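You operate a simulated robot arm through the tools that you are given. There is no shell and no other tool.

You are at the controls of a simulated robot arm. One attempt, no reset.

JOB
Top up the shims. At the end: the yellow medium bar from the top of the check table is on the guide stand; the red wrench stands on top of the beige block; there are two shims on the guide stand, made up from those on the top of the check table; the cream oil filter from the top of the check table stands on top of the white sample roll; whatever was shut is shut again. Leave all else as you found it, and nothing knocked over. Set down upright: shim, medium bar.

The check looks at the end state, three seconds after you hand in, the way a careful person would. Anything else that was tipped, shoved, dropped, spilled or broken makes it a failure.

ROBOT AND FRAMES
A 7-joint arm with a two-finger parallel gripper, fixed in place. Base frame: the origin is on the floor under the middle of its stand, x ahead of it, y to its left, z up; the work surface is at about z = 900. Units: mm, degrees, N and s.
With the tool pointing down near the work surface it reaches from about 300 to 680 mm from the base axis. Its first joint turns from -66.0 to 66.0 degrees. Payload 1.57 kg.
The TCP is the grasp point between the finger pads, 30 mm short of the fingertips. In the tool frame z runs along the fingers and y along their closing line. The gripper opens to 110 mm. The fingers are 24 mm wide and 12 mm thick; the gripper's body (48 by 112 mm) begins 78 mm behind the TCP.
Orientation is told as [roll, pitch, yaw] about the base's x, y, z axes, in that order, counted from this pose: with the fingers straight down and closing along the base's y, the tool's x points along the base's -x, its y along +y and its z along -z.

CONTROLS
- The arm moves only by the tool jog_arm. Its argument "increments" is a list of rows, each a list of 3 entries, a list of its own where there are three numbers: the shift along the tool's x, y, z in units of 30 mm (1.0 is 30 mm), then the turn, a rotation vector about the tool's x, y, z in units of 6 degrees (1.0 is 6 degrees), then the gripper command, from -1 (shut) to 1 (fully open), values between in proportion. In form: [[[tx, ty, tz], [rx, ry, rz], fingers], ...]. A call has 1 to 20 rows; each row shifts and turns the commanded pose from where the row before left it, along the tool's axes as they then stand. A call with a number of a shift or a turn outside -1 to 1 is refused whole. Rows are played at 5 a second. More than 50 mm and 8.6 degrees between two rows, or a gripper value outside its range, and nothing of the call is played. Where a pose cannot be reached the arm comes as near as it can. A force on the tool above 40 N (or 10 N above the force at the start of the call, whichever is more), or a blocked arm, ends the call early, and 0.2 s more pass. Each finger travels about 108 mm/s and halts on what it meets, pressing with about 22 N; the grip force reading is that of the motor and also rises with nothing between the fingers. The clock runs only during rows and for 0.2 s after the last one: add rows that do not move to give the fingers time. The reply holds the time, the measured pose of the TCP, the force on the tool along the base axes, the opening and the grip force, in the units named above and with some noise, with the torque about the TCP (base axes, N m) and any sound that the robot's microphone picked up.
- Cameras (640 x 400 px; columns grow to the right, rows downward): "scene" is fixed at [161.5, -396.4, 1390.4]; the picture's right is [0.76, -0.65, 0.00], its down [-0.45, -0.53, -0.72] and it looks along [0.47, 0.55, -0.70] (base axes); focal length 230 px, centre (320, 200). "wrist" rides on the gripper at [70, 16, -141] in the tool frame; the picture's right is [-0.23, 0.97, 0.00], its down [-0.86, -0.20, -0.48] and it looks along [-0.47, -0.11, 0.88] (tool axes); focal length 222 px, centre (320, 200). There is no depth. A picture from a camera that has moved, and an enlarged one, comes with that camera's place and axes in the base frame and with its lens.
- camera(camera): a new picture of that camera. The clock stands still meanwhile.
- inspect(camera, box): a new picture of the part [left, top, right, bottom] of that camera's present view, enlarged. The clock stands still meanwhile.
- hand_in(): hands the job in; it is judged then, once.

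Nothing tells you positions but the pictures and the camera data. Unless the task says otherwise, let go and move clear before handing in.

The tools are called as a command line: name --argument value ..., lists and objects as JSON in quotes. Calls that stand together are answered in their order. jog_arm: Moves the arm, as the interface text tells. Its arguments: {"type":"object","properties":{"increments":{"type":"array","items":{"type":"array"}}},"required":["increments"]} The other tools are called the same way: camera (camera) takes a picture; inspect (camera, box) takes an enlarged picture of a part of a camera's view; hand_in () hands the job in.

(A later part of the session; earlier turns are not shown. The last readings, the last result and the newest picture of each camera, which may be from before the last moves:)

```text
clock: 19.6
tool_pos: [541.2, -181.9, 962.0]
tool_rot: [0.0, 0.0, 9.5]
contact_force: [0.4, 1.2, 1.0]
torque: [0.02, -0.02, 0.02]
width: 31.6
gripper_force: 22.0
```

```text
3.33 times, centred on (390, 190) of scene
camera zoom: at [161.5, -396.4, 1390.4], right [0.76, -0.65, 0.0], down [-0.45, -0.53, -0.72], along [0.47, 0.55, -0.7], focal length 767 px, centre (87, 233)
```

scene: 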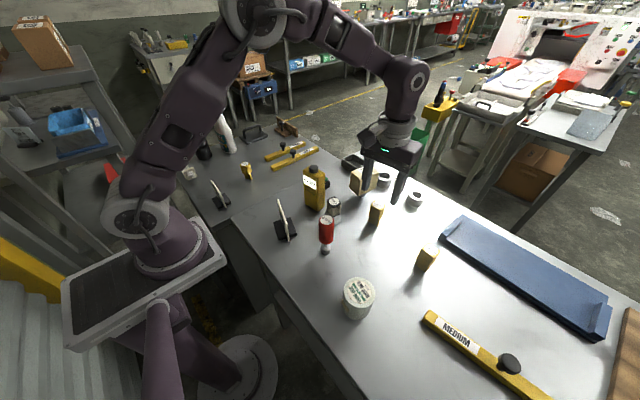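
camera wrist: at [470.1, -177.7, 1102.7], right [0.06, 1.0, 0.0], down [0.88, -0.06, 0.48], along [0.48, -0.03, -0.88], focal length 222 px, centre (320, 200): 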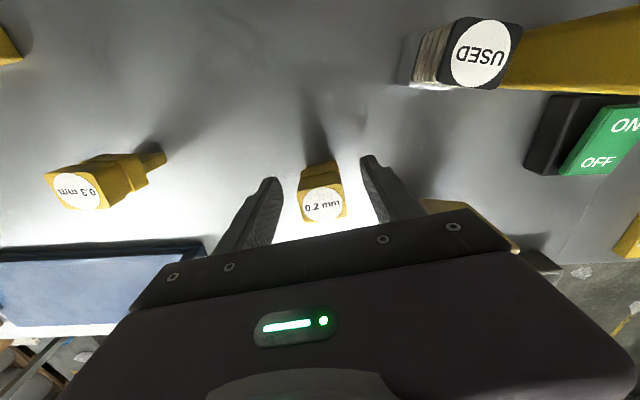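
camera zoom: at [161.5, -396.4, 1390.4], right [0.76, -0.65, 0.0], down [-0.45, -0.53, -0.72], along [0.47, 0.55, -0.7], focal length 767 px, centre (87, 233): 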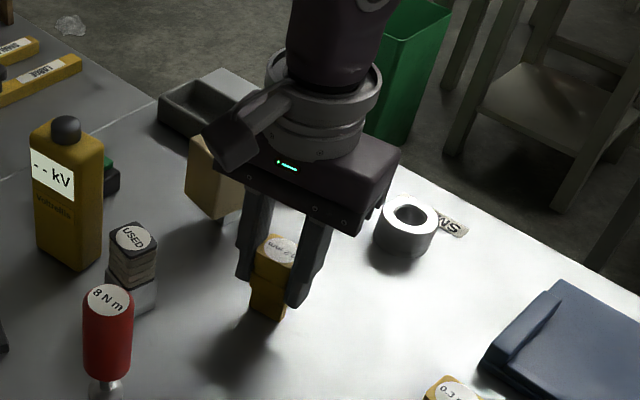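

Gripped at 31.6 mm. I'll lift straight up, then draw it in.

jog_arm --increments '[[[0, 0, -0.3], [0, 0, 0], -1], [[0, 0, -0.7], [0, 0, 0], -1], [[0, 0, -1], [0, 0, 0], -1], [[0, 0, -1], [0, 0, 0], -1], [[0.493, 0.083, -0.817], [0, 0, 0], -1], [[0.493, 0.083, -0.817], [0, 0, 0], -1], [[0.493, 0.083, -0.817], [0, 0, 0], -1], [[0.493, 0.083, -0.817], [0, 0, 0], -1], [[0, 0, 0], [0, 0, 0], -1]]'

camera --camera "wrist"

camera --camera "scene"

```text
clock: 21.6
tool_pos: [482.9, -180.6, 1150.4]
tool_rot: [0.0, 0.0, 9.5]
contact_force: [0.7, 0.1, -0.6]
torque: [-0.02, 0.0, 0.01]
width: 31.4
gripper_force: 22.4
```

```text
taken
camera wrist: at [411.8, -177.4, 1291.5], right [0.06, 1.0, 0.0], down [0.88, -0.06, 0.48], along [0.48, -0.03, -0.88], focal length 222 px, centre (320, 200)
```

wrist: 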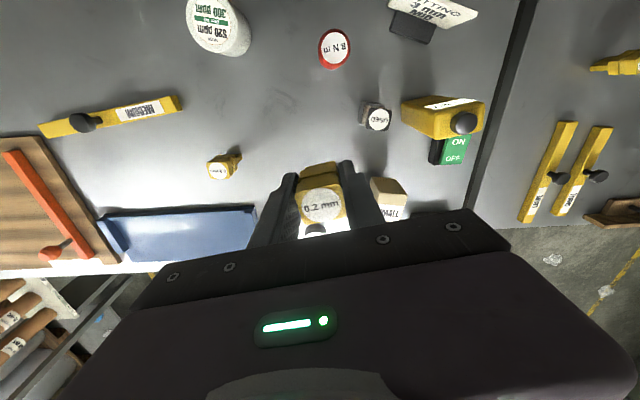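

```text
taken
```

scene: 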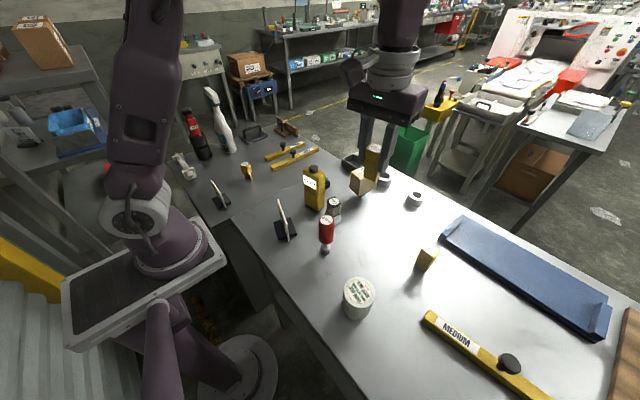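

Shim held firmly and upright. Swinging over to the guide stand at height.

jog_arm --increments '[[[0.056, 0.5, 0], [0, 0, 0], -1], [[0.056, 0.9, 0], [0, 0, 0], -1], [[0.056, 1, 0], [0, 0, 0], -1], [[0.056, 1, 0], [0, 0, 0], -1], [[0.056, 1, 0], [0, 0, 0], -1], [[0.056, 1, 0], [0, 0, 0], -1], [[0.056, 1, 0], [0, 0, 0], -1], [[0.056, 1, 0], [0, 0, 0], -1], [[0.056, 1, 0], [0, 0, 0], -1], [[0.056, 1, 0], [0, 0, 0], -1], [[0.056, 1, 0], [0, 0, 0], -1], [[0.056, 1, 0], [0, 0, 0], -1], [[0.056, 1, 0], [0, 0, 0], -1], [[0.056, 1, 0], [0, 0, 0], -1], [[0.056, 1, 0], [0, 0, 0], -1], [[0.056, 1, 0], [0, 0, 0], -1], [[0.056, 1, 0], [0, 0, 0], -1], [[0.056, 1, 0], [0, 0, 0], -1], [[0.056, 1, 0], [0, 0, 0], -1], [[0.056, 0.6, 0], [0, 0, 0], -1]]'

camera --camera "wrist"

camera --camera "scene"

```text
clock: 25.8
tool_pos: [352.9, 375.5, 1148.7]
tool_rot: [0.0, 0.0, 9.5]
contact_force: [1.3, 0.0, 0.1]
torque: [0.0, -0.02, 0.05]
width: 31.7
gripper_force: 21.9
```

```text
taken
camera wrist: at [282.5, 379.5, 1290.4], right [0.06, 1.0, 0.0], down [0.88, -0.06, 0.48], along [0.48, -0.03, -0.88], focal length 222 px, centre (320, 200)
```

wrist: 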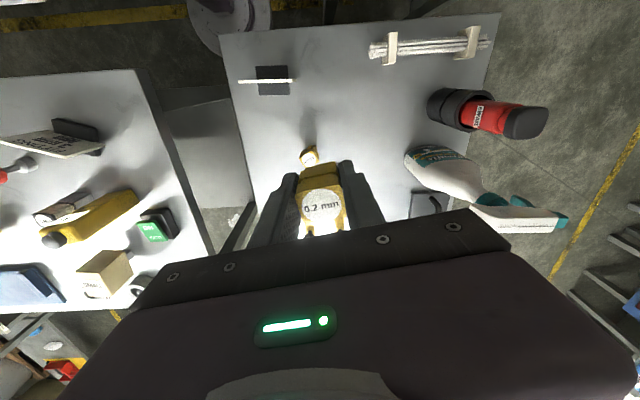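

```text
taken
```

scene: 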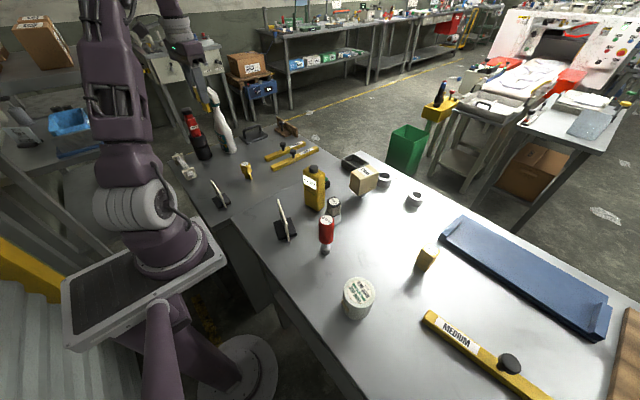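

Still holding well; the area around (350,407) on the guide stand is free. Moving over it and descending most of the way.

jog_arm --increments '[[[-0.04, 0.535, 0.3], [0, 0, 0], -1], [[-0.04, 0.535, 0.7], [0, 0, 0], -1], [[0, 0, 1], [0, 0, 0], -1], [[0, 0, 1], [0, 0, 0], -1], [[0, 0, 1], [0, 0, 0], -1], [[0, 0, 1], [0, 0, 0], -1], [[0, 0, 1], [0, 0, 0], -1], [[0, 0, 1], [0, 0, 0], -1], [[0, 0, 1], [0, 0, 0], -1], [[0, 0, 0.6], [0, 0, 0], -1], [[0, 0, 0], [0, 0, 0], -1]]'

camera --camera "wrist"

inspect --camera "scene" --box '[165, 100, 285, 220]'

```text
clock: 28.2
tool_pos: [349.8, 407.4, 892.4]
tool_rot: [0.0, 0.0, 9.6]
contact_force: [0.4, 0.0, -1.5]
torque: [-0.02, 0.02, 0.01]
width: 31.4
gripper_force: 21.6
```

```text
taken
camera wrist: at [279.1, 410.9, 1033.4], right [0.06, 1.0, 0.0], down [0.88, -0.06, 0.48], along [0.48, -0.03, -0.88], focal length 222 px, centre (320, 200)
```

wrist: 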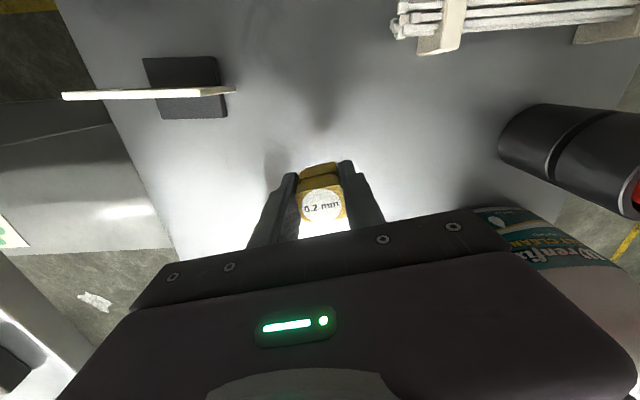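

```text
3.33 times, centred on (225, 160) of scene
camera zoom: at [161.5, -396.4, 1390.4], right [0.76, -0.65, 0.0], down [-0.45, -0.53, -0.72], along [0.47, 0.55, -0.7], focal length 767 px, centre (637, 333)
```

zoom: 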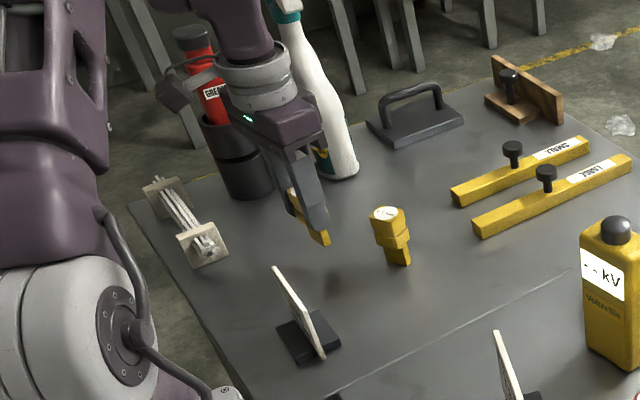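

Shim is hanging above the guide stand with about 30 mm to go. Descending gently.

jog_arm --increments '[[[0, 0, 0.2], [0, 0, 0], -1], [[0, 0, 0.2], [0, 0, 0], -1], [[0, 0, 0.2], [0, 0, 0], -1], [[0, 0, 0.1], [0, 0, 0], -1], [[0, 0, 0], [0, 0, 0], -1]]'

jog_arm --increments '[[[0, 0, 0.067], [0, 0, 0], -1], [[0, 0, 0.067], [0, 0, 0], -1], [[0, 0, 0.033], [0, 0, 0], -1], [[0, 0, 0], [0, 0, 0], -1]]'

```text
clock: 29.4
tool_pos: [351.1, 408.5, 869.9]
tool_rot: [0.0, 0.0, 9.6]
contact_force: [-0.6, 0.1, -1.3]
torque: [0.02, 0.02, 0.0]
width: 31.6
gripper_force: 21.8
```

```text
clock: 30.4
tool_pos: [352.1, 406.3, 865.8]
tool_rot: [-0.1, 0.0, 9.5]
contact_force: [0.2, -0.4, -0.9]
torque: [0.04, 0.01, -0.02]
width: 31.5
gripper_force: 22.4
```

jog_arm --increments '[[[0, 0, 0.033], [0, 0, 0], -1], [[0, 0, 0.033], [0, 0, 0], -1], [[0, 0, 0.033], [0, 0, 0], -1], [[0, 0, 0], [0, 0, 0], -1]]'

inspect --camera "scene" --box '[205, 140, 265, 200]'

```text
clock: 31.4
tool_pos: [351.1, 407.4, 863.7]
tool_rot: [0.0, 0.0, 9.5]
contact_force: [-0.2, -0.8, -0.8]
torque: [0.0, -0.01, 0.0]
width: 31.6
gripper_force: 22.1
```

```text
6.67 times, centred on (235, 170) of scene
camera zoom: at [161.5, -396.4, 1390.4], right [0.76, -0.65, 0.0], down [-0.45, -0.53, -0.72], along [0.47, 0.55, -0.7], focal length 1533 px, centre (887, 400)
```

zoom: 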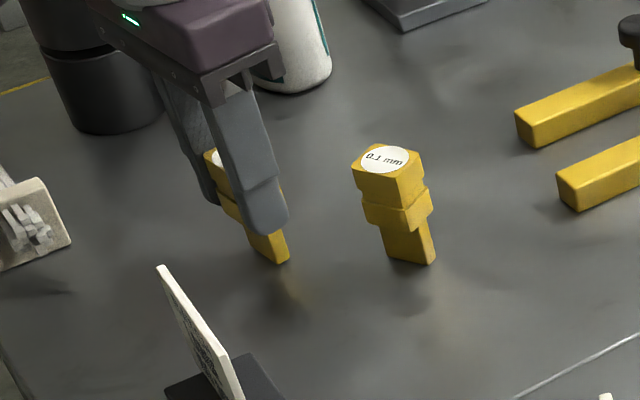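

jog_arm --increments '[[[0, 0, 0.033], [0, 0, 0], -1], [[0, 0, 0.033], [0, 0, 0], -1], [[0, 0, 0], [0, 0, 0], -1]]'

jog_arm --increments '[[[0, 0, 0.033], [0, 0, 0], -1], [[0, 0, 0.033], [0, 0, 0], -1], [[0, 0, 0], [0, 0, 0], -1]]'

```text
clock: 32.2
tool_pos: [350.8, 408.0, 860.2]
tool_rot: [0.0, 0.0, 9.6]
contact_force: [-1.1, -1.7, 4.1]
torque: [-0.05, 0.02, -0.01]
width: 31.5
gripper_force: 21.5
```

```text
clock: 33.0
tool_pos: [352.0, 407.2, 860.3]
tool_rot: [0.2, -0.1, 9.5]
contact_force: [-0.5, -1.5, 21.9]
torque: [-0.01, -0.1, -0.02]
width: 32.1
gripper_force: 21.4
```

Contact felt at TCP z≈861 (so the stand top is z≈800). Relieving pressure and releasing.

jog_arm --increments '[[[0, 0, -0.04], [0, 0, 0], -1], [[0, 0, 0], [0, 0, 0], -1]]'

```text
clock: 33.6
tool_pos: [351.9, 407.7, 860.2]
tool_rot: [0.0, 0.1, 9.5]
contact_force: [4.4, 0.4, 8.4]
torque: [0.14, -0.25, -0.01]
width: 31.6
gripper_force: 22.1
```

jog_arm --increments '[[[0, 0, -0.02], [0, 0, 0], -1], [[0, 0, 0], [0, 0, 0], -0.4], [[0, 0, 0], [0, 0, 0], -0.3], [[0, 0, 0], [0, 0, 0], -0.1], [[0, 0, 0], [0, 0, 0], 0.1], [[0, 0, 0], [0, 0, 0], 0.1]]'

inspect --camera "scene" --box '[205, 140, 265, 200]'

camera --camera "wrist"

```text
clock: 35.0
tool_pos: [352.9, 408.3, 861.9]
tool_rot: [-0.1, 0.0, 9.5]
contact_force: [-0.2, -0.1, -0.4]
torque: [-0.02, 0.02, 0.01]
width: 60.6
gripper_force: 0.0
```

```text
6.67 times, centred on (235, 170) of scene
camera zoom: at [161.5, -396.4, 1390.4], right [0.76, -0.65, 0.0], down [-0.45, -0.53, -0.72], along [0.47, 0.55, -0.7], focal length 1533 px, centre (887, 400)
```

zoom: 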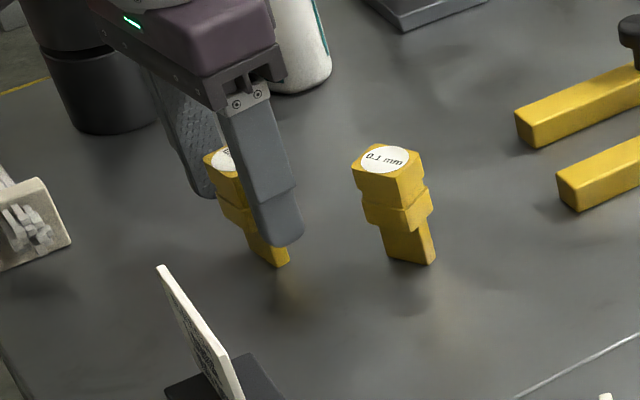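

```text
taken
camera wrist: at [280.5, 411.7, 1002.5], right [0.06, 1.0, 0.0], down [0.88, -0.06, 0.48], along [0.48, -0.03, -0.88], focal length 222 px, centre (320, 200)
```

wrist: 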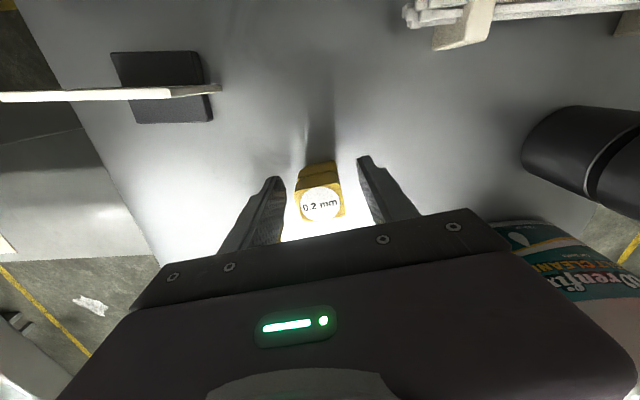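

Shim stands upright on the stand. Rising clear.

jog_arm --increments '[[[0, 0, -0.4], [0, 0, 0], 0.1], [[0, 0, -0.8], [0, 0, 0], 0.1], [[0, 0, -1], [0, 0, 0], 0.1], [[0, 0, -1], [0, 0, 0], 0.1], [[0, 0, -1], [0, 0, 0], 0.1], [[0, 0, -1], [0, 0, 0], 0.1], [[0, 0, -1], [0, 0, 0], 0.1], [[0, 0, -1], [0, 0, 0], 0.1], [[0, 0, -1], [0, 0, 0], 0.1], [[0, 0, -1], [0, 0, 0], 0.1], [[0, 0, -0.6], [0, 0, 0], 0.1], [[0, 0, 0], [0, 0, 0], 0.1]]'

camera --camera "wrist"

inspect --camera "scene" --box '[205, 120, 325, 200]'

```text
clock: 37.6
tool_pos: [351.4, 409.3, 1154.0]
tool_rot: [0.0, 0.1, 9.5]
contact_force: [-0.4, -0.3, -0.7]
torque: [0.0, 0.02, 0.01]
width: 60.7
gripper_force: 0.0
```

```text
taken
camera wrist: at [279.8, 412.7, 1295.8], right [0.06, 1.0, 0.0], down [0.88, -0.06, 0.48], along [0.48, -0.03, -0.88], focal length 222 px, centre (320, 200)
```

wrist: 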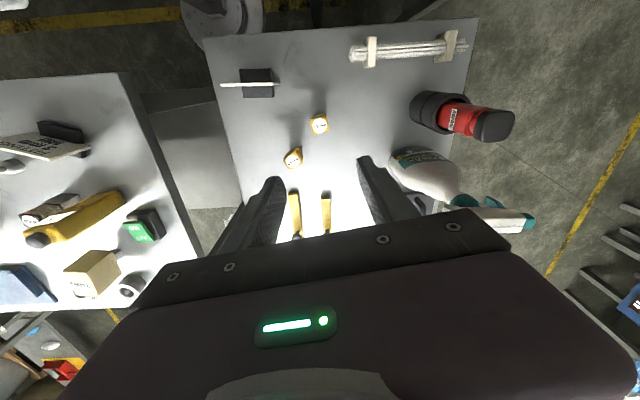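

```text
5.00 times, centred on (265, 160) of scene
camera zoom: at [161.5, -396.4, 1390.4], right [0.76, -0.65, 0.0], down [-0.45, -0.53, -0.72], along [0.47, 0.55, -0.7], focal length 1150 px, centre (595, 400)
```

zoom: 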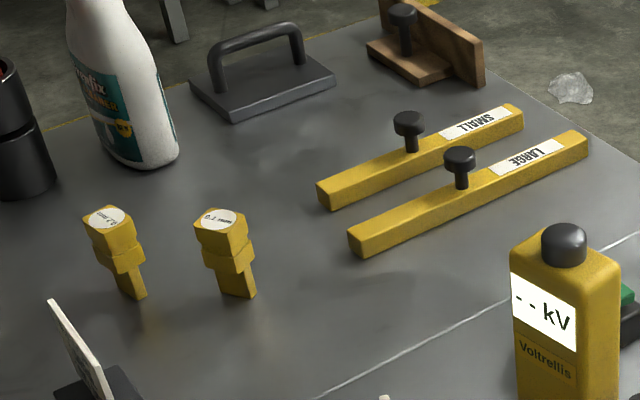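

Shim placed well. Now over to the red wrench near (384,-161), staying high.

jog_arm --increments '[[[0.1025, -0.946, 0], [0, 0, 0], 0.1], [[0.1025, -0.946, 0], [0, 0, 0], 0.1], [[0.1025, -0.946, 0], [0, 0, 0], 0.1], [[0.1025, -0.946, 0], [0, 0, 0], 0.1], [[0.1025, -0.946, 0], [0, 0, 0], 0.1], [[0.1025, -0.946, 0], [0, 0, 0], 0.1], [[0.1025, -0.946, 0], [0, 0, 0], 0.1], [[0.1025, -0.946, 0], [0, 0, 0], 0.1], [[0.1025, -0.946, 0], [0, 0, 0], 0.1], [[0.1025, -0.946, 0], [0, 0, 0], 0.1], [[0.1025, -0.946, 0], [0, 0, 0], 0.1], [[0.1025, -0.946, 0], [0, 0, 0], 0.1], [[0.1025, -0.946, 0], [0, 0, 0], 0.1], [[0.1025, -0.946, 0], [0, 0, 0], 0.1], [[0.1025, -0.946, 0], [0, 0, 0], 0.1], [[0.1025, -0.946, 0], [0, 0, 0], 0.1], [[0.1025, -0.946, 0], [0, 0, 0], 0.1], [[0.1025, -0.946, 0], [0, 0, 0], 0.1], [[0.1025, -0.946, 0], [0, 0, 0], 0.1], [[0.1025, -0.946, 0], [0, 0, 0], 0.1]]'

camera --camera "wrist"

inspect --camera "wrist" --box '[240, 80, 400, 220]'

```text
clock: 41.8
tool_pos: [383.8, -161.3, 1155.5]
tool_rot: [0.0, 0.0, 9.5]
contact_force: [0.0, 0.0, -0.4]
torque: [0.01, -0.01, -0.04]
width: 60.3
gripper_force: 0.0
```

```text
taken
camera wrist: at [312.6, -158.0, 1296.8], right [0.06, 1.0, 0.0], down [0.88, -0.06, 0.48], along [0.48, -0.03, -0.88], focal length 222 px, centre (320, 200)
```

wrist: 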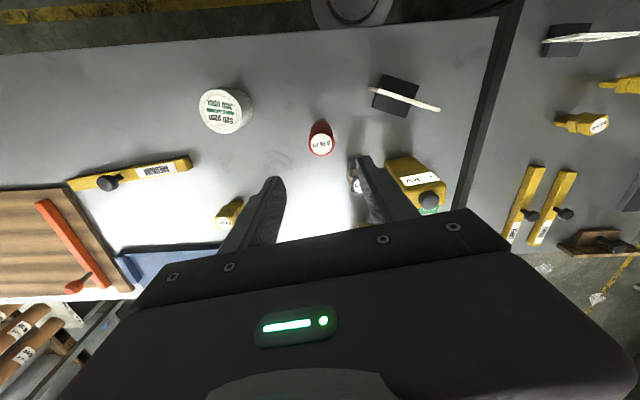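

```text
2.86 times, centred on (320, 150) of wrist
camera zoom: at [312.6, -158.0, 1296.8], right [0.06, 1.0, 0.0], down [0.88, -0.06, 0.48], along [0.48, -0.03, -0.88], focal length 635 px, centre (320, 343)
```

zoom: 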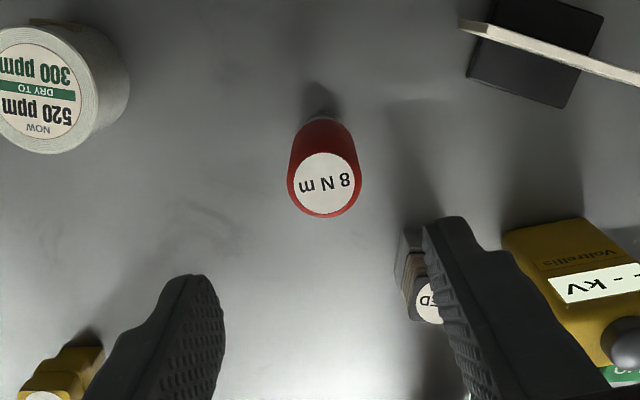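

TCP is right over the wrench. Descending to grip the handle around z 985.

jog_arm --increments '[[[0, 0, 1], [0, 0, 0], 0.1], [[0, 0, 1], [0, 0, 0], 0.1], [[0, 0, 1], [0, 0, 0], 0.1], [[0, 0, 1], [0, 0, 0], 0.1], [[0, 0, 1], [0, 0, 0], 0.1], [[0, 0, 0.6], [0, 0, 0], 0.1], [[0, 0, 0], [0, 0, 0], 0.1]]'

camera --camera "wrist"

inspect --camera "scene" --box '[280, 170, 380, 270]'

```text
clock: 43.4
tool_pos: [384.1, -162.3, 987.9]
tool_rot: [0.0, 0.0, 9.5]
contact_force: [-0.6, 0.5, -0.4]
torque: [-0.02, 0.02, 0.0]
width: 60.6
gripper_force: 0.1
```

```text
taken
camera wrist: at [312.9, -157.9, 1128.8], right [0.06, 1.0, 0.0], down [0.88, -0.06, 0.48], along [0.48, -0.03, -0.88], focal length 222 px, centre (320, 200)
```

wrist: 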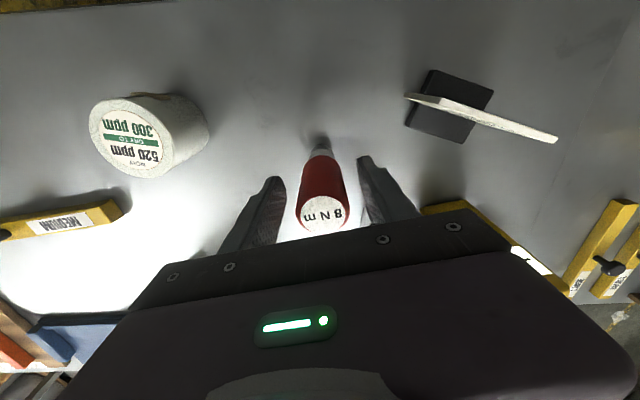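

```text
4.00 times, centred on (330, 220) of scene
camera zoom: at [161.5, -396.4, 1390.4], right [0.76, -0.65, 0.0], down [-0.45, -0.53, -0.72], along [0.47, 0.55, -0.7], focal length 920 px, centre (280, 120)
```

zoom: 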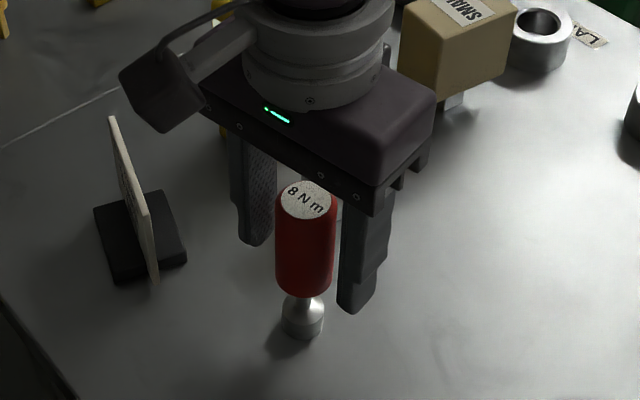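

The handle is between the fingers. Closing.

jog_arm --increments '[[[0, 0, 0], [0, 0, 0], -0.2], [[0, 0, 0], [0, 0, 0], -0.35], [[0, 0, 0], [0, 0, 0], -0.6], [[0, 0, 0], [0, 0, 0], -1], [[0, 0, 0], [0, 0, 0], -1]]'

jog_arm --increments '[[[0, 0, -0.2], [0, 0, 0], -1], [[0, 0, -0.5], [0, 0, 0], -1], [[0, 0, -1], [0, 0, 0], -1], [[0, 0, -1], [0, 0, 0], -1], [[0, 0, -1], [0, 0, 0], -1], [[0, 0, -0.8], [0, 0, 0], -1], [[0, 0, 0], [0, 0, 0], -1]]'

camera --camera "wrist"

camera --camera "scene"

```text
clock: 44.6
tool_pos: [384.8, -161.0, 988.3]
tool_rot: [0.0, 0.0, 9.5]
contact_force: [1.0, 1.0, 0.1]
torque: [-0.04, 0.01, 0.0]
width: 33.1
gripper_force: 21.5
```

```text
clock: 46.2
tool_pos: [385.0, -163.1, 1122.1]
tool_rot: [0.1, 0.1, 9.4]
contact_force: [-1.1, -0.1, -1.3]
torque: [0.02, 0.0, 0.01]
width: 33.2
gripper_force: 21.4
```

```text
taken
camera wrist: at [313.5, -159.3, 1264.1], right [0.06, 1.0, 0.0], down [0.88, -0.06, 0.48], along [0.48, -0.03, -0.88], focal length 222 px, centre (320, 200)
```

wrist: 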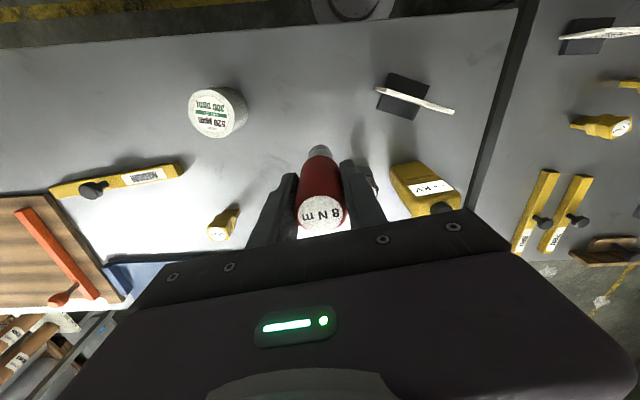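

```text
taken
```

scene: 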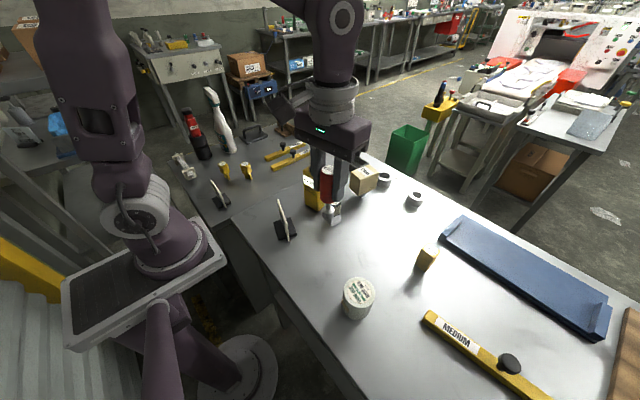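

Wrench held securely. I'll go beside the beige block first to get a precise fix on its top.

jog_arm --increments '[[[-0.4, -0.12, 0], [0, 0, 0], -1], [[-0.805, -0.241, 0], [0, 0, 0], -1], [[-0.805, -0.241, 0], [0, 0, 0], -1], [[-0.805, -0.241, 0], [0, 0, 0], -1], [[-0.805, -0.241, 0], [0, 0, 0], -1], [[-0.805, -0.241, 0], [0, 0, 0], -1], [[-0.805, -0.241, 0], [0, 0, 0], -1], [[-0.4, -0.12, 0], [0, 0, 0], -1], [[0, 0, 0], [0, 0, 0], -1]]'

camera --camera "wrist"

inspect --camera "wrist" --box '[340, 110, 480, 230]'

inspect --camera "scene" --box '[335, 150, 395, 210]'

```text
clock: 48.2
tool_pos: [559.7, -184.7, 1121.3]
tool_rot: [0.0, 0.0, 9.5]
contact_force: [-0.4, 0.0, -1.6]
torque: [0.02, 0.01, -0.05]
width: 33.3
gripper_force: 22.1
```

```text
taken
camera wrist: at [488.4, -180.4, 1263.0], right [0.06, 1.0, 0.0], down [0.88, -0.06, 0.48], along [0.48, -0.03, -0.88], focal length 222 px, centre (320, 200)
```

wrist: 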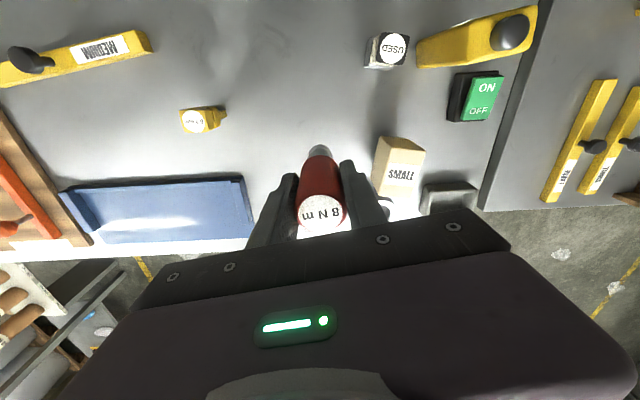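

```text
3.33 times, centred on (410, 170) of wrist
camera zoom: at [488.4, -180.4, 1263.0], right [0.06, 1.0, 0.0], down [0.88, -0.06, 0.48], along [0.48, -0.03, -0.88], focal length 740 px, centre (20, 300)
```

zoom: 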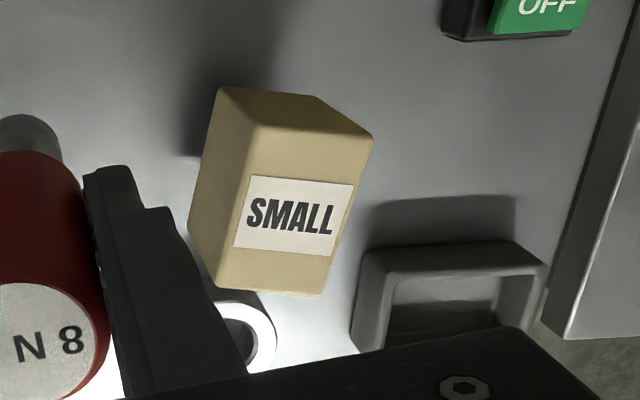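

```text
6.67 times, centred on (365, 180) of scene
camera zoom: at [161.5, -396.5, 1390.4], right [0.76, -0.65, 0.0], down [-0.45, -0.53, -0.72], along [0.47, 0.55, -0.7], focal length 1533 px, centre (20, 333)
```

zoom: 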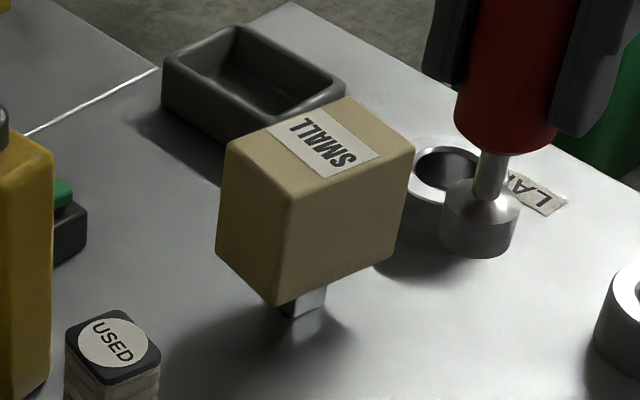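

The block's top centre is about (604,-80.5) at z≈990, with its post centred under it. Moving the wrench above it.

jog_arm --increments '[[[-0.25, 0.4, 0], [0, 0, 0], -1], [[-0.503, 0.796, 0.1], [0, 0, 0], -1], [[-0.503, 0.796, 0.2], [0, 0, 0], -1], [[-0.503, 0.796, 0.2], [0, 0, 0], -1], [[-0.254, 0.397, 0.1], [0, 0, 0], -1], [[0, 0, 0], [0, 0, 0], -1], [[0, 0, 0], [0, 0, 0], -1]]'

camera --camera "wrist"

inspect --camera "scene" --box '[325, 130, 405, 210]'

```text
clock: 49.8
tool_pos: [605.2, -80.7, 1105.1]
tool_rot: [-0.1, 0.1, 9.5]
contact_force: [-0.1, 0.5, -0.8]
torque: [0.02, 0.01, 0.01]
width: 33.2
gripper_force: 21.7
```

```text
taken
camera wrist: at [533.4, -76.4, 1245.7], right [0.06, 1.0, 0.0], down [0.88, -0.06, 0.48], along [0.48, -0.03, -0.88], focal length 222 px, centre (320, 200)
```

wrist: 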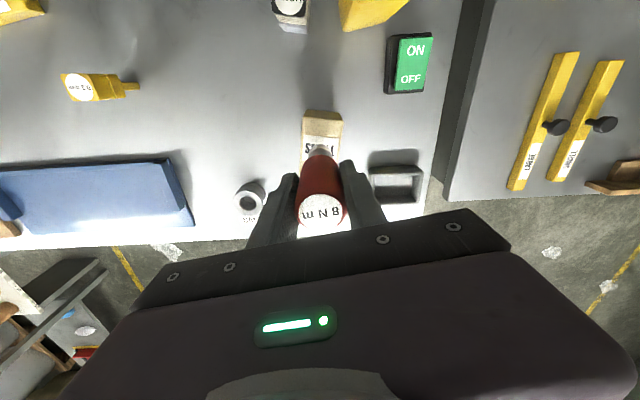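

```text
5.00 times, centred on (365, 170) of scene
camera zoom: at [161.5, -396.4, 1390.4], right [0.76, -0.65, 0.0], down [-0.45, -0.53, -0.72], along [0.47, 0.55, -0.7], focal length 1150 px, centre (95, 350)
```

zoom: 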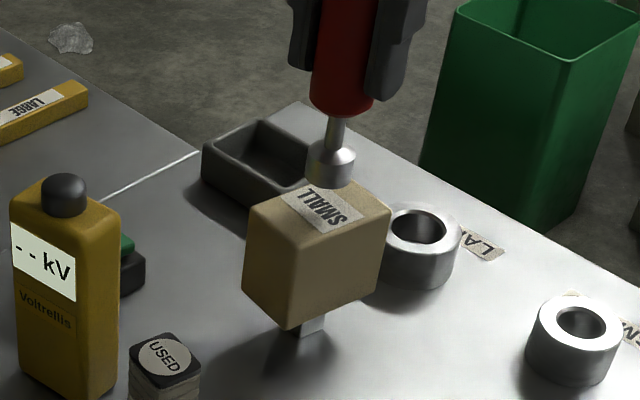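

Aligned above the block. Descending gently.

jog_arm --increments '[[[0.03, 0, 0.2], [0, 0, 0], -1], [[0, 0, 0.2], [0, 0, 0], -1], [[0, 0, 0.2], [0, 0, 0], -1], [[0, 0, 0], [0, 0, 0], -1]]'

inspect --camera "scene" --box '[325, 130, 405, 210]'

```text
clock: 50.8
tool_pos: [603.5, -80.6, 1086.1]
tool_rot: [0.0, -0.1, 9.6]
contact_force: [-0.8, 0.8, -1.3]
torque: [0.02, 0.02, 0.01]
width: 33.0
gripper_force: 22.5
```

```text
5.00 times, centred on (365, 170) of scene
camera zoom: at [161.5, -396.4, 1390.4], right [0.76, -0.65, 0.0], down [-0.45, -0.53, -0.72], along [0.47, 0.55, -0.7], focal length 1150 px, centre (95, 350)
```

zoom: 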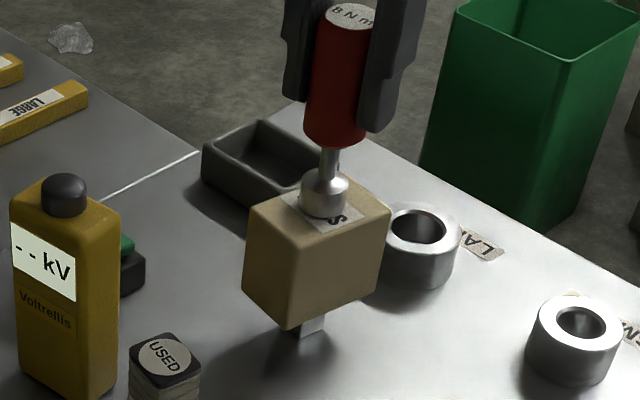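

jog_arm --increments '[[[0, 0, 0.05], [0, 0, 0], -1], [[0, 0, 0.05], [0, 0, 0], -1], [[0, 0, 0], [0, 0, 0], -1]]'

jog_arm --increments '[[[0, 0, 0.033], [0, 0, 0], -1], [[0, 0, 0], [0, 0, 0], -1]]'

jog_arm --increments '[[[0, 0, 0.033], [0, 0, 0], -1], [[0, 0, 0], [0, 0, 0], -1]]'

```text
clock: 51.6
tool_pos: [602.6, -79.7, 1082.8]
tool_rot: [0.0, -0.1, 9.4]
contact_force: [-1.6, 1.9, 15.4]
torque: [0.34, 0.18, 0.02]
width: 33.4
gripper_force: 21.9
```

```text
clock: 52.2
tool_pos: [601.9, -80.6, 1081.4]
tool_rot: [-0.1, -0.1, 9.5]
contact_force: [0.8, 2.2, 23.2]
torque: [0.49, -0.1, -0.01]
width: 33.5
gripper_force: 22.1
```

```text
clock: 52.8
tool_pos: [602.6, -80.3, 1080.0]
tool_rot: [0.0, -0.1, 9.5]
contact_force: [0.0, 0.9, 16.9]
torque: [-0.08, -0.23, -0.01]
width: 33.3
gripper_force: 21.9
```

Contact was made a little earlier than expected (block top ≈994). I'll back off the pressure and look.

jog_arm --increments '[[[0, 0, -0.05], [0, 0, 0], -1], [[0, 0, 0], [0, 0, 0], -1]]'

inspect --camera "scene" --box '[325, 130, 405, 210]'

camera --camera "wrist"

```text
clock: 53.4
tool_pos: [603.5, -80.6, 1081.3]
tool_rot: [0.1, 0.1, 9.4]
contact_force: [0.2, 1.0, -2.3]
torque: [0.0, 0.01, 0.02]
width: 33.2
gripper_force: 22.4
```

```text
5.00 times, centred on (365, 170) of scene
camera zoom: at [161.5, -396.4, 1390.4], right [0.76, -0.65, 0.0], down [-0.45, -0.53, -0.72], along [0.47, 0.55, -0.7], focal length 1150 px, centre (95, 350)
```

zoom: 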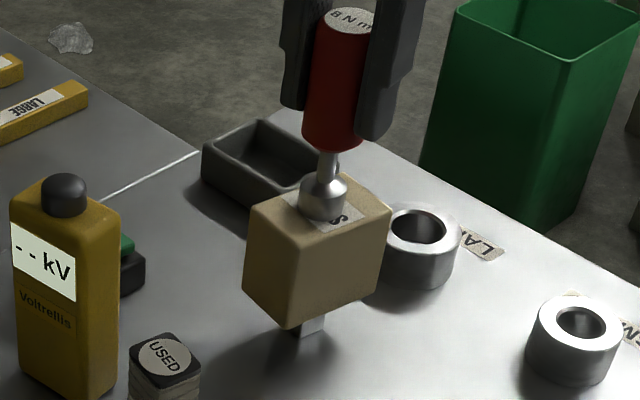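

```text
taken
camera wrist: at [531.4, -76.7, 1222.9], right [0.06, 1.0, 0.0], down [0.88, -0.06, 0.48], along [0.47, -0.03, -0.88], focal length 222 px, centre (320, 200)
```

wrist: 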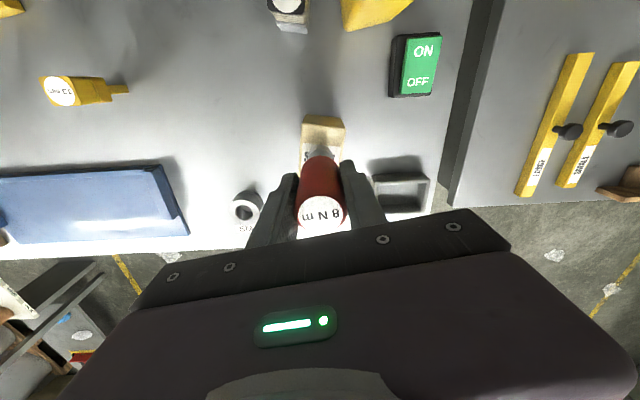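

jog_arm --increments '[[[0, 0, 0.02], [0, 0, 0], -1], [[0, 0, 0], [0, 0, 0], -1]]'

```text
clock: 54.0
tool_pos: [602.3, -79.9, 1081.4]
tool_rot: [-0.1, -0.1, 9.5]
contact_force: [-0.5, -0.2, -1.5]
torque: [-0.03, 0.02, 0.02]
width: 33.2
gripper_force: 22.0
```

jog_arm --increments '[[[0, 0, 0.02], [0, 0, 0], -1], [[0, 0, 0], [0, 0, 0], -1]]'

```text
clock: 54.6
tool_pos: [603.4, -80.8, 1082.0]
tool_rot: [0.0, 0.0, 9.5]
contact_force: [-0.3, 0.0, 0.0]
torque: [0.05, 0.04, 0.0]
width: 33.4
gripper_force: 21.7
```

Just touching now. Releasing slowly.

jog_arm --increments '[[[0, 0, 0], [0, 0, 0], -0.38], [[0, 0, 0], [0, 0, 0], -0.33], [[0, 0, 0], [0, 0, 0], -0.25], [[0, 0, 0], [0, 0, 0], -0.1], [[0, 0, 0], [0, 0, 0], 0.1], [[0, 0, 0], [0, 0, 0], 0.1]]'

inspect --camera "scene" --box '[325, 120, 405, 210]'

camera --camera "wrist"

```text
clock: 56.0
tool_pos: [602.4, -79.9, 1080.9]
tool_rot: [0.0, 0.0, 9.5]
contact_force: [0.2, -0.1, 0.3]
torque: [0.01, 0.01, 0.01]
width: 60.2
gripper_force: 0.2
```

```text
4.44 times, centred on (365, 165) of scene
camera zoom: at [161.5, -396.4, 1390.4], right [0.76, -0.65, 0.0], down [-0.45, -0.53, -0.72], along [0.47, 0.55, -0.7], focal length 1022 px, centre (120, 356)
```

zoom: 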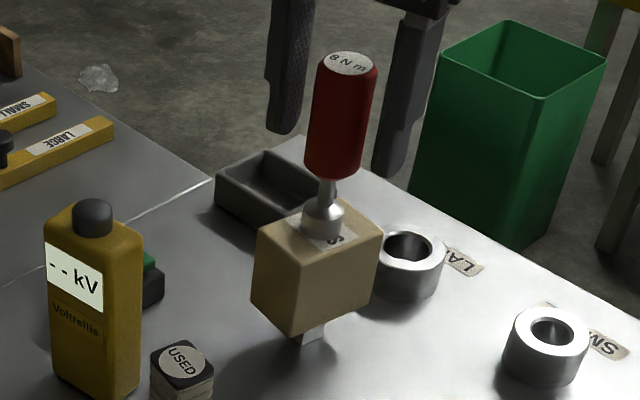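

```text
taken
camera wrist: at [531.6, -76.2, 1222.3], right [0.06, 1.0, 0.0], down [0.88, -0.06, 0.48], along [0.48, -0.03, -0.88], focal length 222 px, centre (320, 200)
```

wrist: 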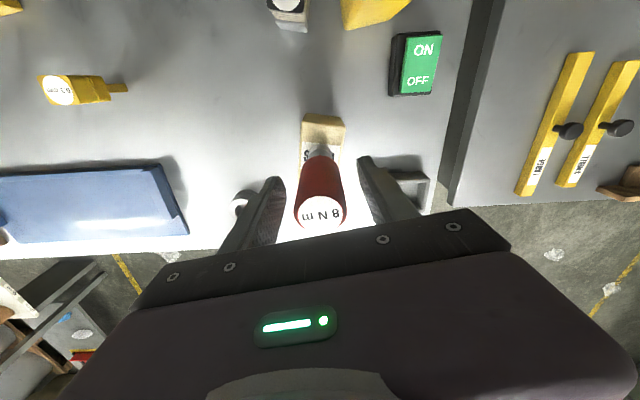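

The wrench stands on the block. I'll open wider and back out along the finger plane (the fingers straddle the wrench), then rise.

jog_arm --increments '[[[0, 0, 0], [0, 0, 0], 0.5], [[0, 0, -0.2], [0, 0, 0], 0.5], [[0.3, 0, -0.2], [0, 0, 0], 0.5], [[0.7, 0, 0], [0, 0, 0], 0.5], [[1, 0, 0], [0, 0, 0], 0.5], [[1, 0, 0], [0, 0, 0], 0.5], [[0, 0, -1], [0, 0, 0], 0.5], [[0, 0, 0], [0, 0, 0], 0.5]]'

inspect --camera "scene" --box '[325, 120, 405, 210]'

camera --camera "wrist"

```text
clock: 57.8
tool_pos: [512.3, -94.8, 1124.7]
tool_rot: [0.0, 0.0, 9.4]
contact_force: [0.0, 0.5, 0.2]
torque: [0.01, -0.03, 0.01]
width: 82.6
gripper_force: 0.1
```

```text
4.44 times, centred on (365, 165) of scene
camera zoom: at [161.5, -396.4, 1390.4], right [0.76, -0.65, 0.0], down [-0.45, -0.53, -0.72], along [0.47, 0.55, -0.7], focal length 1022 px, centre (120, 356)
```

zoom: 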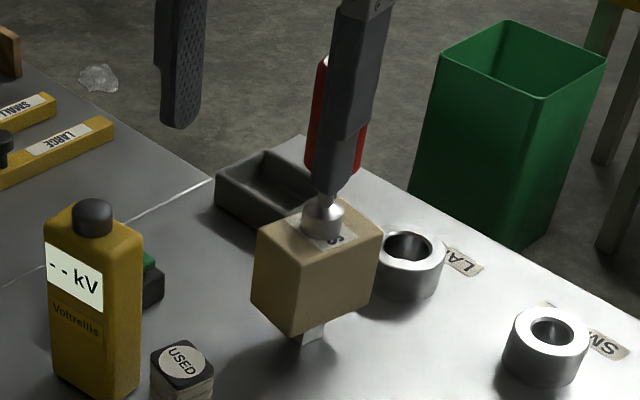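

```text
taken
camera wrist: at [440.7, -91.3, 1265.2], right [0.06, 1.0, 0.0], down [0.88, -0.06, 0.48], along [0.48, -0.03, -0.88], focal length 222 px, centre (320, 200)
```

wrist: 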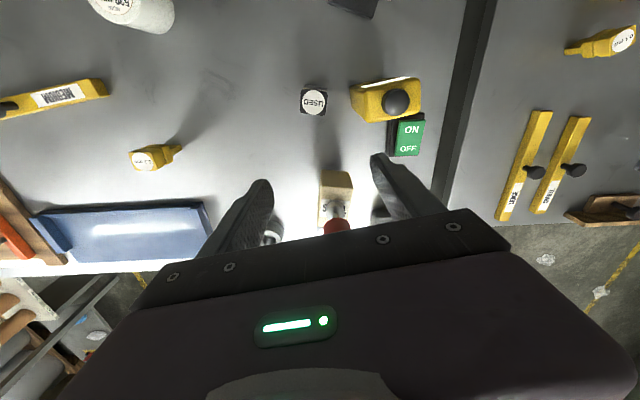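

inspect --camera "wrist" --box '[280, 65, 440, 165]'

inspect --camera "wrist" --box '[295, 80, 335, 120]'

```text
4.00 times, centred on (360, 115) of wrist
camera zoom: at [440.7, -91.3, 1265.2], right [0.06, 1.0, 0.0], down [0.88, -0.06, 0.48], along [0.48, -0.03, -0.88], focal length 888 px, centre (160, 540)
```

zoom: 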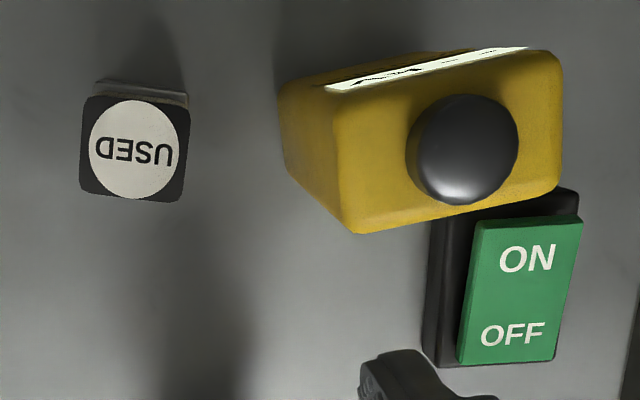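

```text
10.00 times, centred on (315, 100) of wrist
camera zoom: at [440.7, -91.3, 1265.2], right [0.06, 1.0, 0.0], down [0.88, -0.06, 0.48], along [0.48, -0.03, -0.88], focal length 2221 px, centre (370, 1200)
```

zoom: 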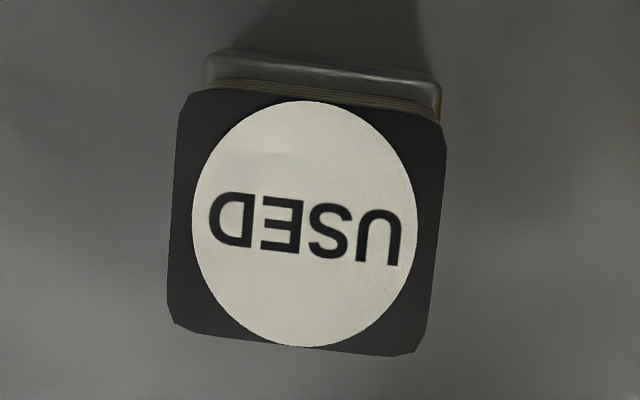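

Filter centre is about (465,-99), yaw ≈ -9.5°, with a grey base underneath whose top is near z 935–940. I'll align over it and check.

jog_arm --increments '[[[0.383, -0.1, 0], [0, 0, 0.79], 0.1], [[0.5, 0, 0], [0, 0, 0.79], 0.1], [[0.5, 0, 0], [0, 0, 0.79], -0.09], [[0, 0, 0], [0, 0, 0.79], -0.09], [[0, 0, 0.5], [0, 0, 0], -0.09], [[0, 0, 0], [0, 0, 0], -0.09]]'

camera --camera "wrist"

inspect --camera "wrist" --box '[240, 110, 400, 220]'

```text
clock: 59.2
tool_pos: [473.1, -101.4, 1108.4]
tool_rot: [0.0, 0.0, -9.5]
contact_force: [-0.9, -0.4, 0.4]
torque: [-0.02, -0.01, -0.01]
width: 50.4
gripper_force: 0.0
```

```text
taken
camera wrist: at [406.8, -75.0, 1250.2], right [0.38, 0.92, 0.0], down [0.81, -0.34, 0.48], along [0.44, -0.18, -0.88], focal length 222 px, centre (320, 200)
```

wrist: 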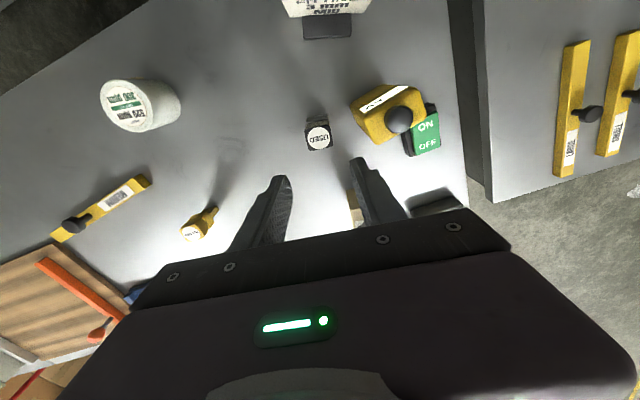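

```text
3.64 times, centred on (320, 165) of wrist
camera zoom: at [406.8, -75.0, 1250.2], right [0.38, 0.92, 0.0], down [0.81, -0.34, 0.48], along [0.44, -0.18, -0.88], focal length 808 px, centre (320, 327)
```

zoom: 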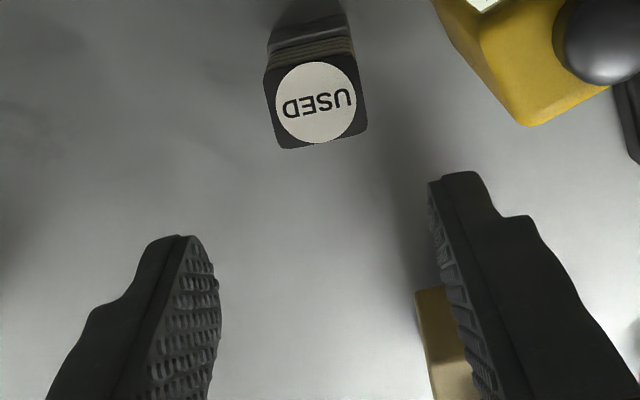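

jog_arm --increments '[[[0.238, -0.01, 0.5], [0, 0, 0], -0.09], [[0, 0, 1], [0, 0, 0], -0.09], [[0, 0, 1], [0, 0, 0], -0.09], [[0, 0, 1], [0, 0, 0], -0.09], [[0, 0, 0.6], [0, 0, 0], -0.09], [[0, 0, 0.3], [0, 0, 0], -0.09], [[0, 0, 0], [0, 0, 0], -0.09]]'

camera --camera "wrist"

inspect --camera "scene" --box '[290, 150, 380, 240]'

```text
clock: 60.8
tool_pos: [465.5, -100.8, 976.3]
tool_rot: [-0.1, 0.1, -9.4]
contact_force: [0.3, 0.0, 0.9]
torque: [0.0, 0.03, -0.01]
width: 50.1
gripper_force: 0.1
```

```text
taken
camera wrist: at [400.2, -73.9, 1117.5], right [0.38, 0.92, 0.0], down [0.81, -0.34, 0.48], along [0.44, -0.18, -0.88], focal length 222 px, centre (320, 200)
```

wrist: 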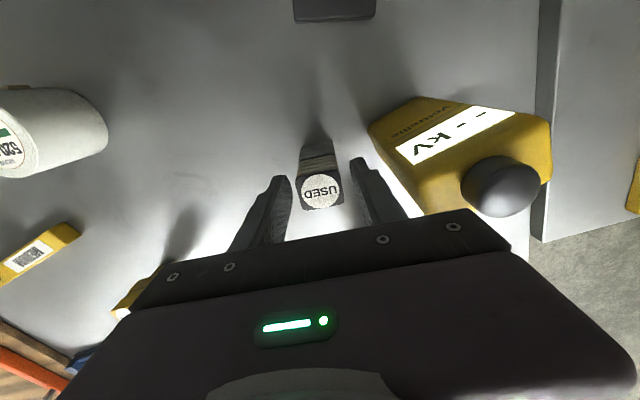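

```text
4.44 times, centred on (335, 195) of scene
camera zoom: at [161.5, -396.4, 1390.4], right [0.76, -0.65, 0.0], down [-0.45, -0.53, -0.72], along [0.47, 0.55, -0.7], focal length 1022 px, centre (253, 222)
```

zoom: 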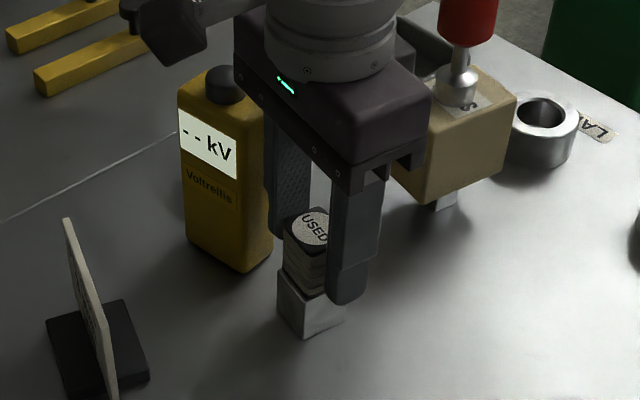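

Filter is between the fingers, tips above the grey base. Closing.

jog_arm --increments '[[[0, 0, 0], [0, 0, 0], -0.25], [[0, 0, 0], [0, 0, 0], -0.4], [[0, 0, 0], [0, 0, 0], -0.6], [[0, 0, 0], [0, 0, 0], -1], [[0, 0, 0], [0, 0, 0], -1]]'

jog_arm --increments '[[[0, 0, -0.1], [0, 0, 0], -1], [[0, 0, -0.3], [0, 0, 0], -1], [[0, 0, -0.5], [0, 0, 0], -1], [[0, 0, -0.5], [0, 0, 0], -1], [[0, 0, 0], [0, 0, 0], -1]]'

inspect --camera "scene" --box '[290, 150, 380, 240]'

```text
clock: 62.0
tool_pos: [466.0, -100.6, 976.4]
tool_rot: [0.0, 0.0, -9.4]
contact_force: [-0.2, 0.0, -0.1]
torque: [0.02, 0.01, 0.04]
width: 31.2
gripper_force: 22.3
```

```text
clock: 63.2
tool_pos: [465.7, -102.4, 1018.8]
tool_rot: [-0.1, 0.0, -9.5]
contact_force: [-0.4, 0.0, -1.3]
torque: [-0.01, -0.02, 0.01]
width: 31.3
gripper_force: 21.7
```

```text
4.44 times, centred on (335, 195) of scene
camera zoom: at [161.5, -396.4, 1390.4], right [0.76, -0.65, 0.0], down [-0.45, -0.53, -0.72], along [0.47, 0.55, -0.7], focal length 1022 px, centre (253, 222)
```

zoom: 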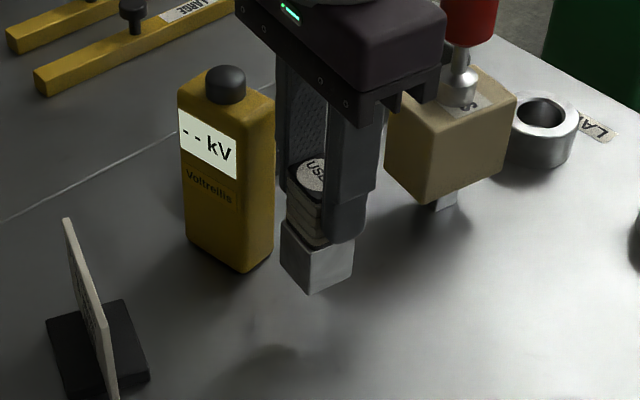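

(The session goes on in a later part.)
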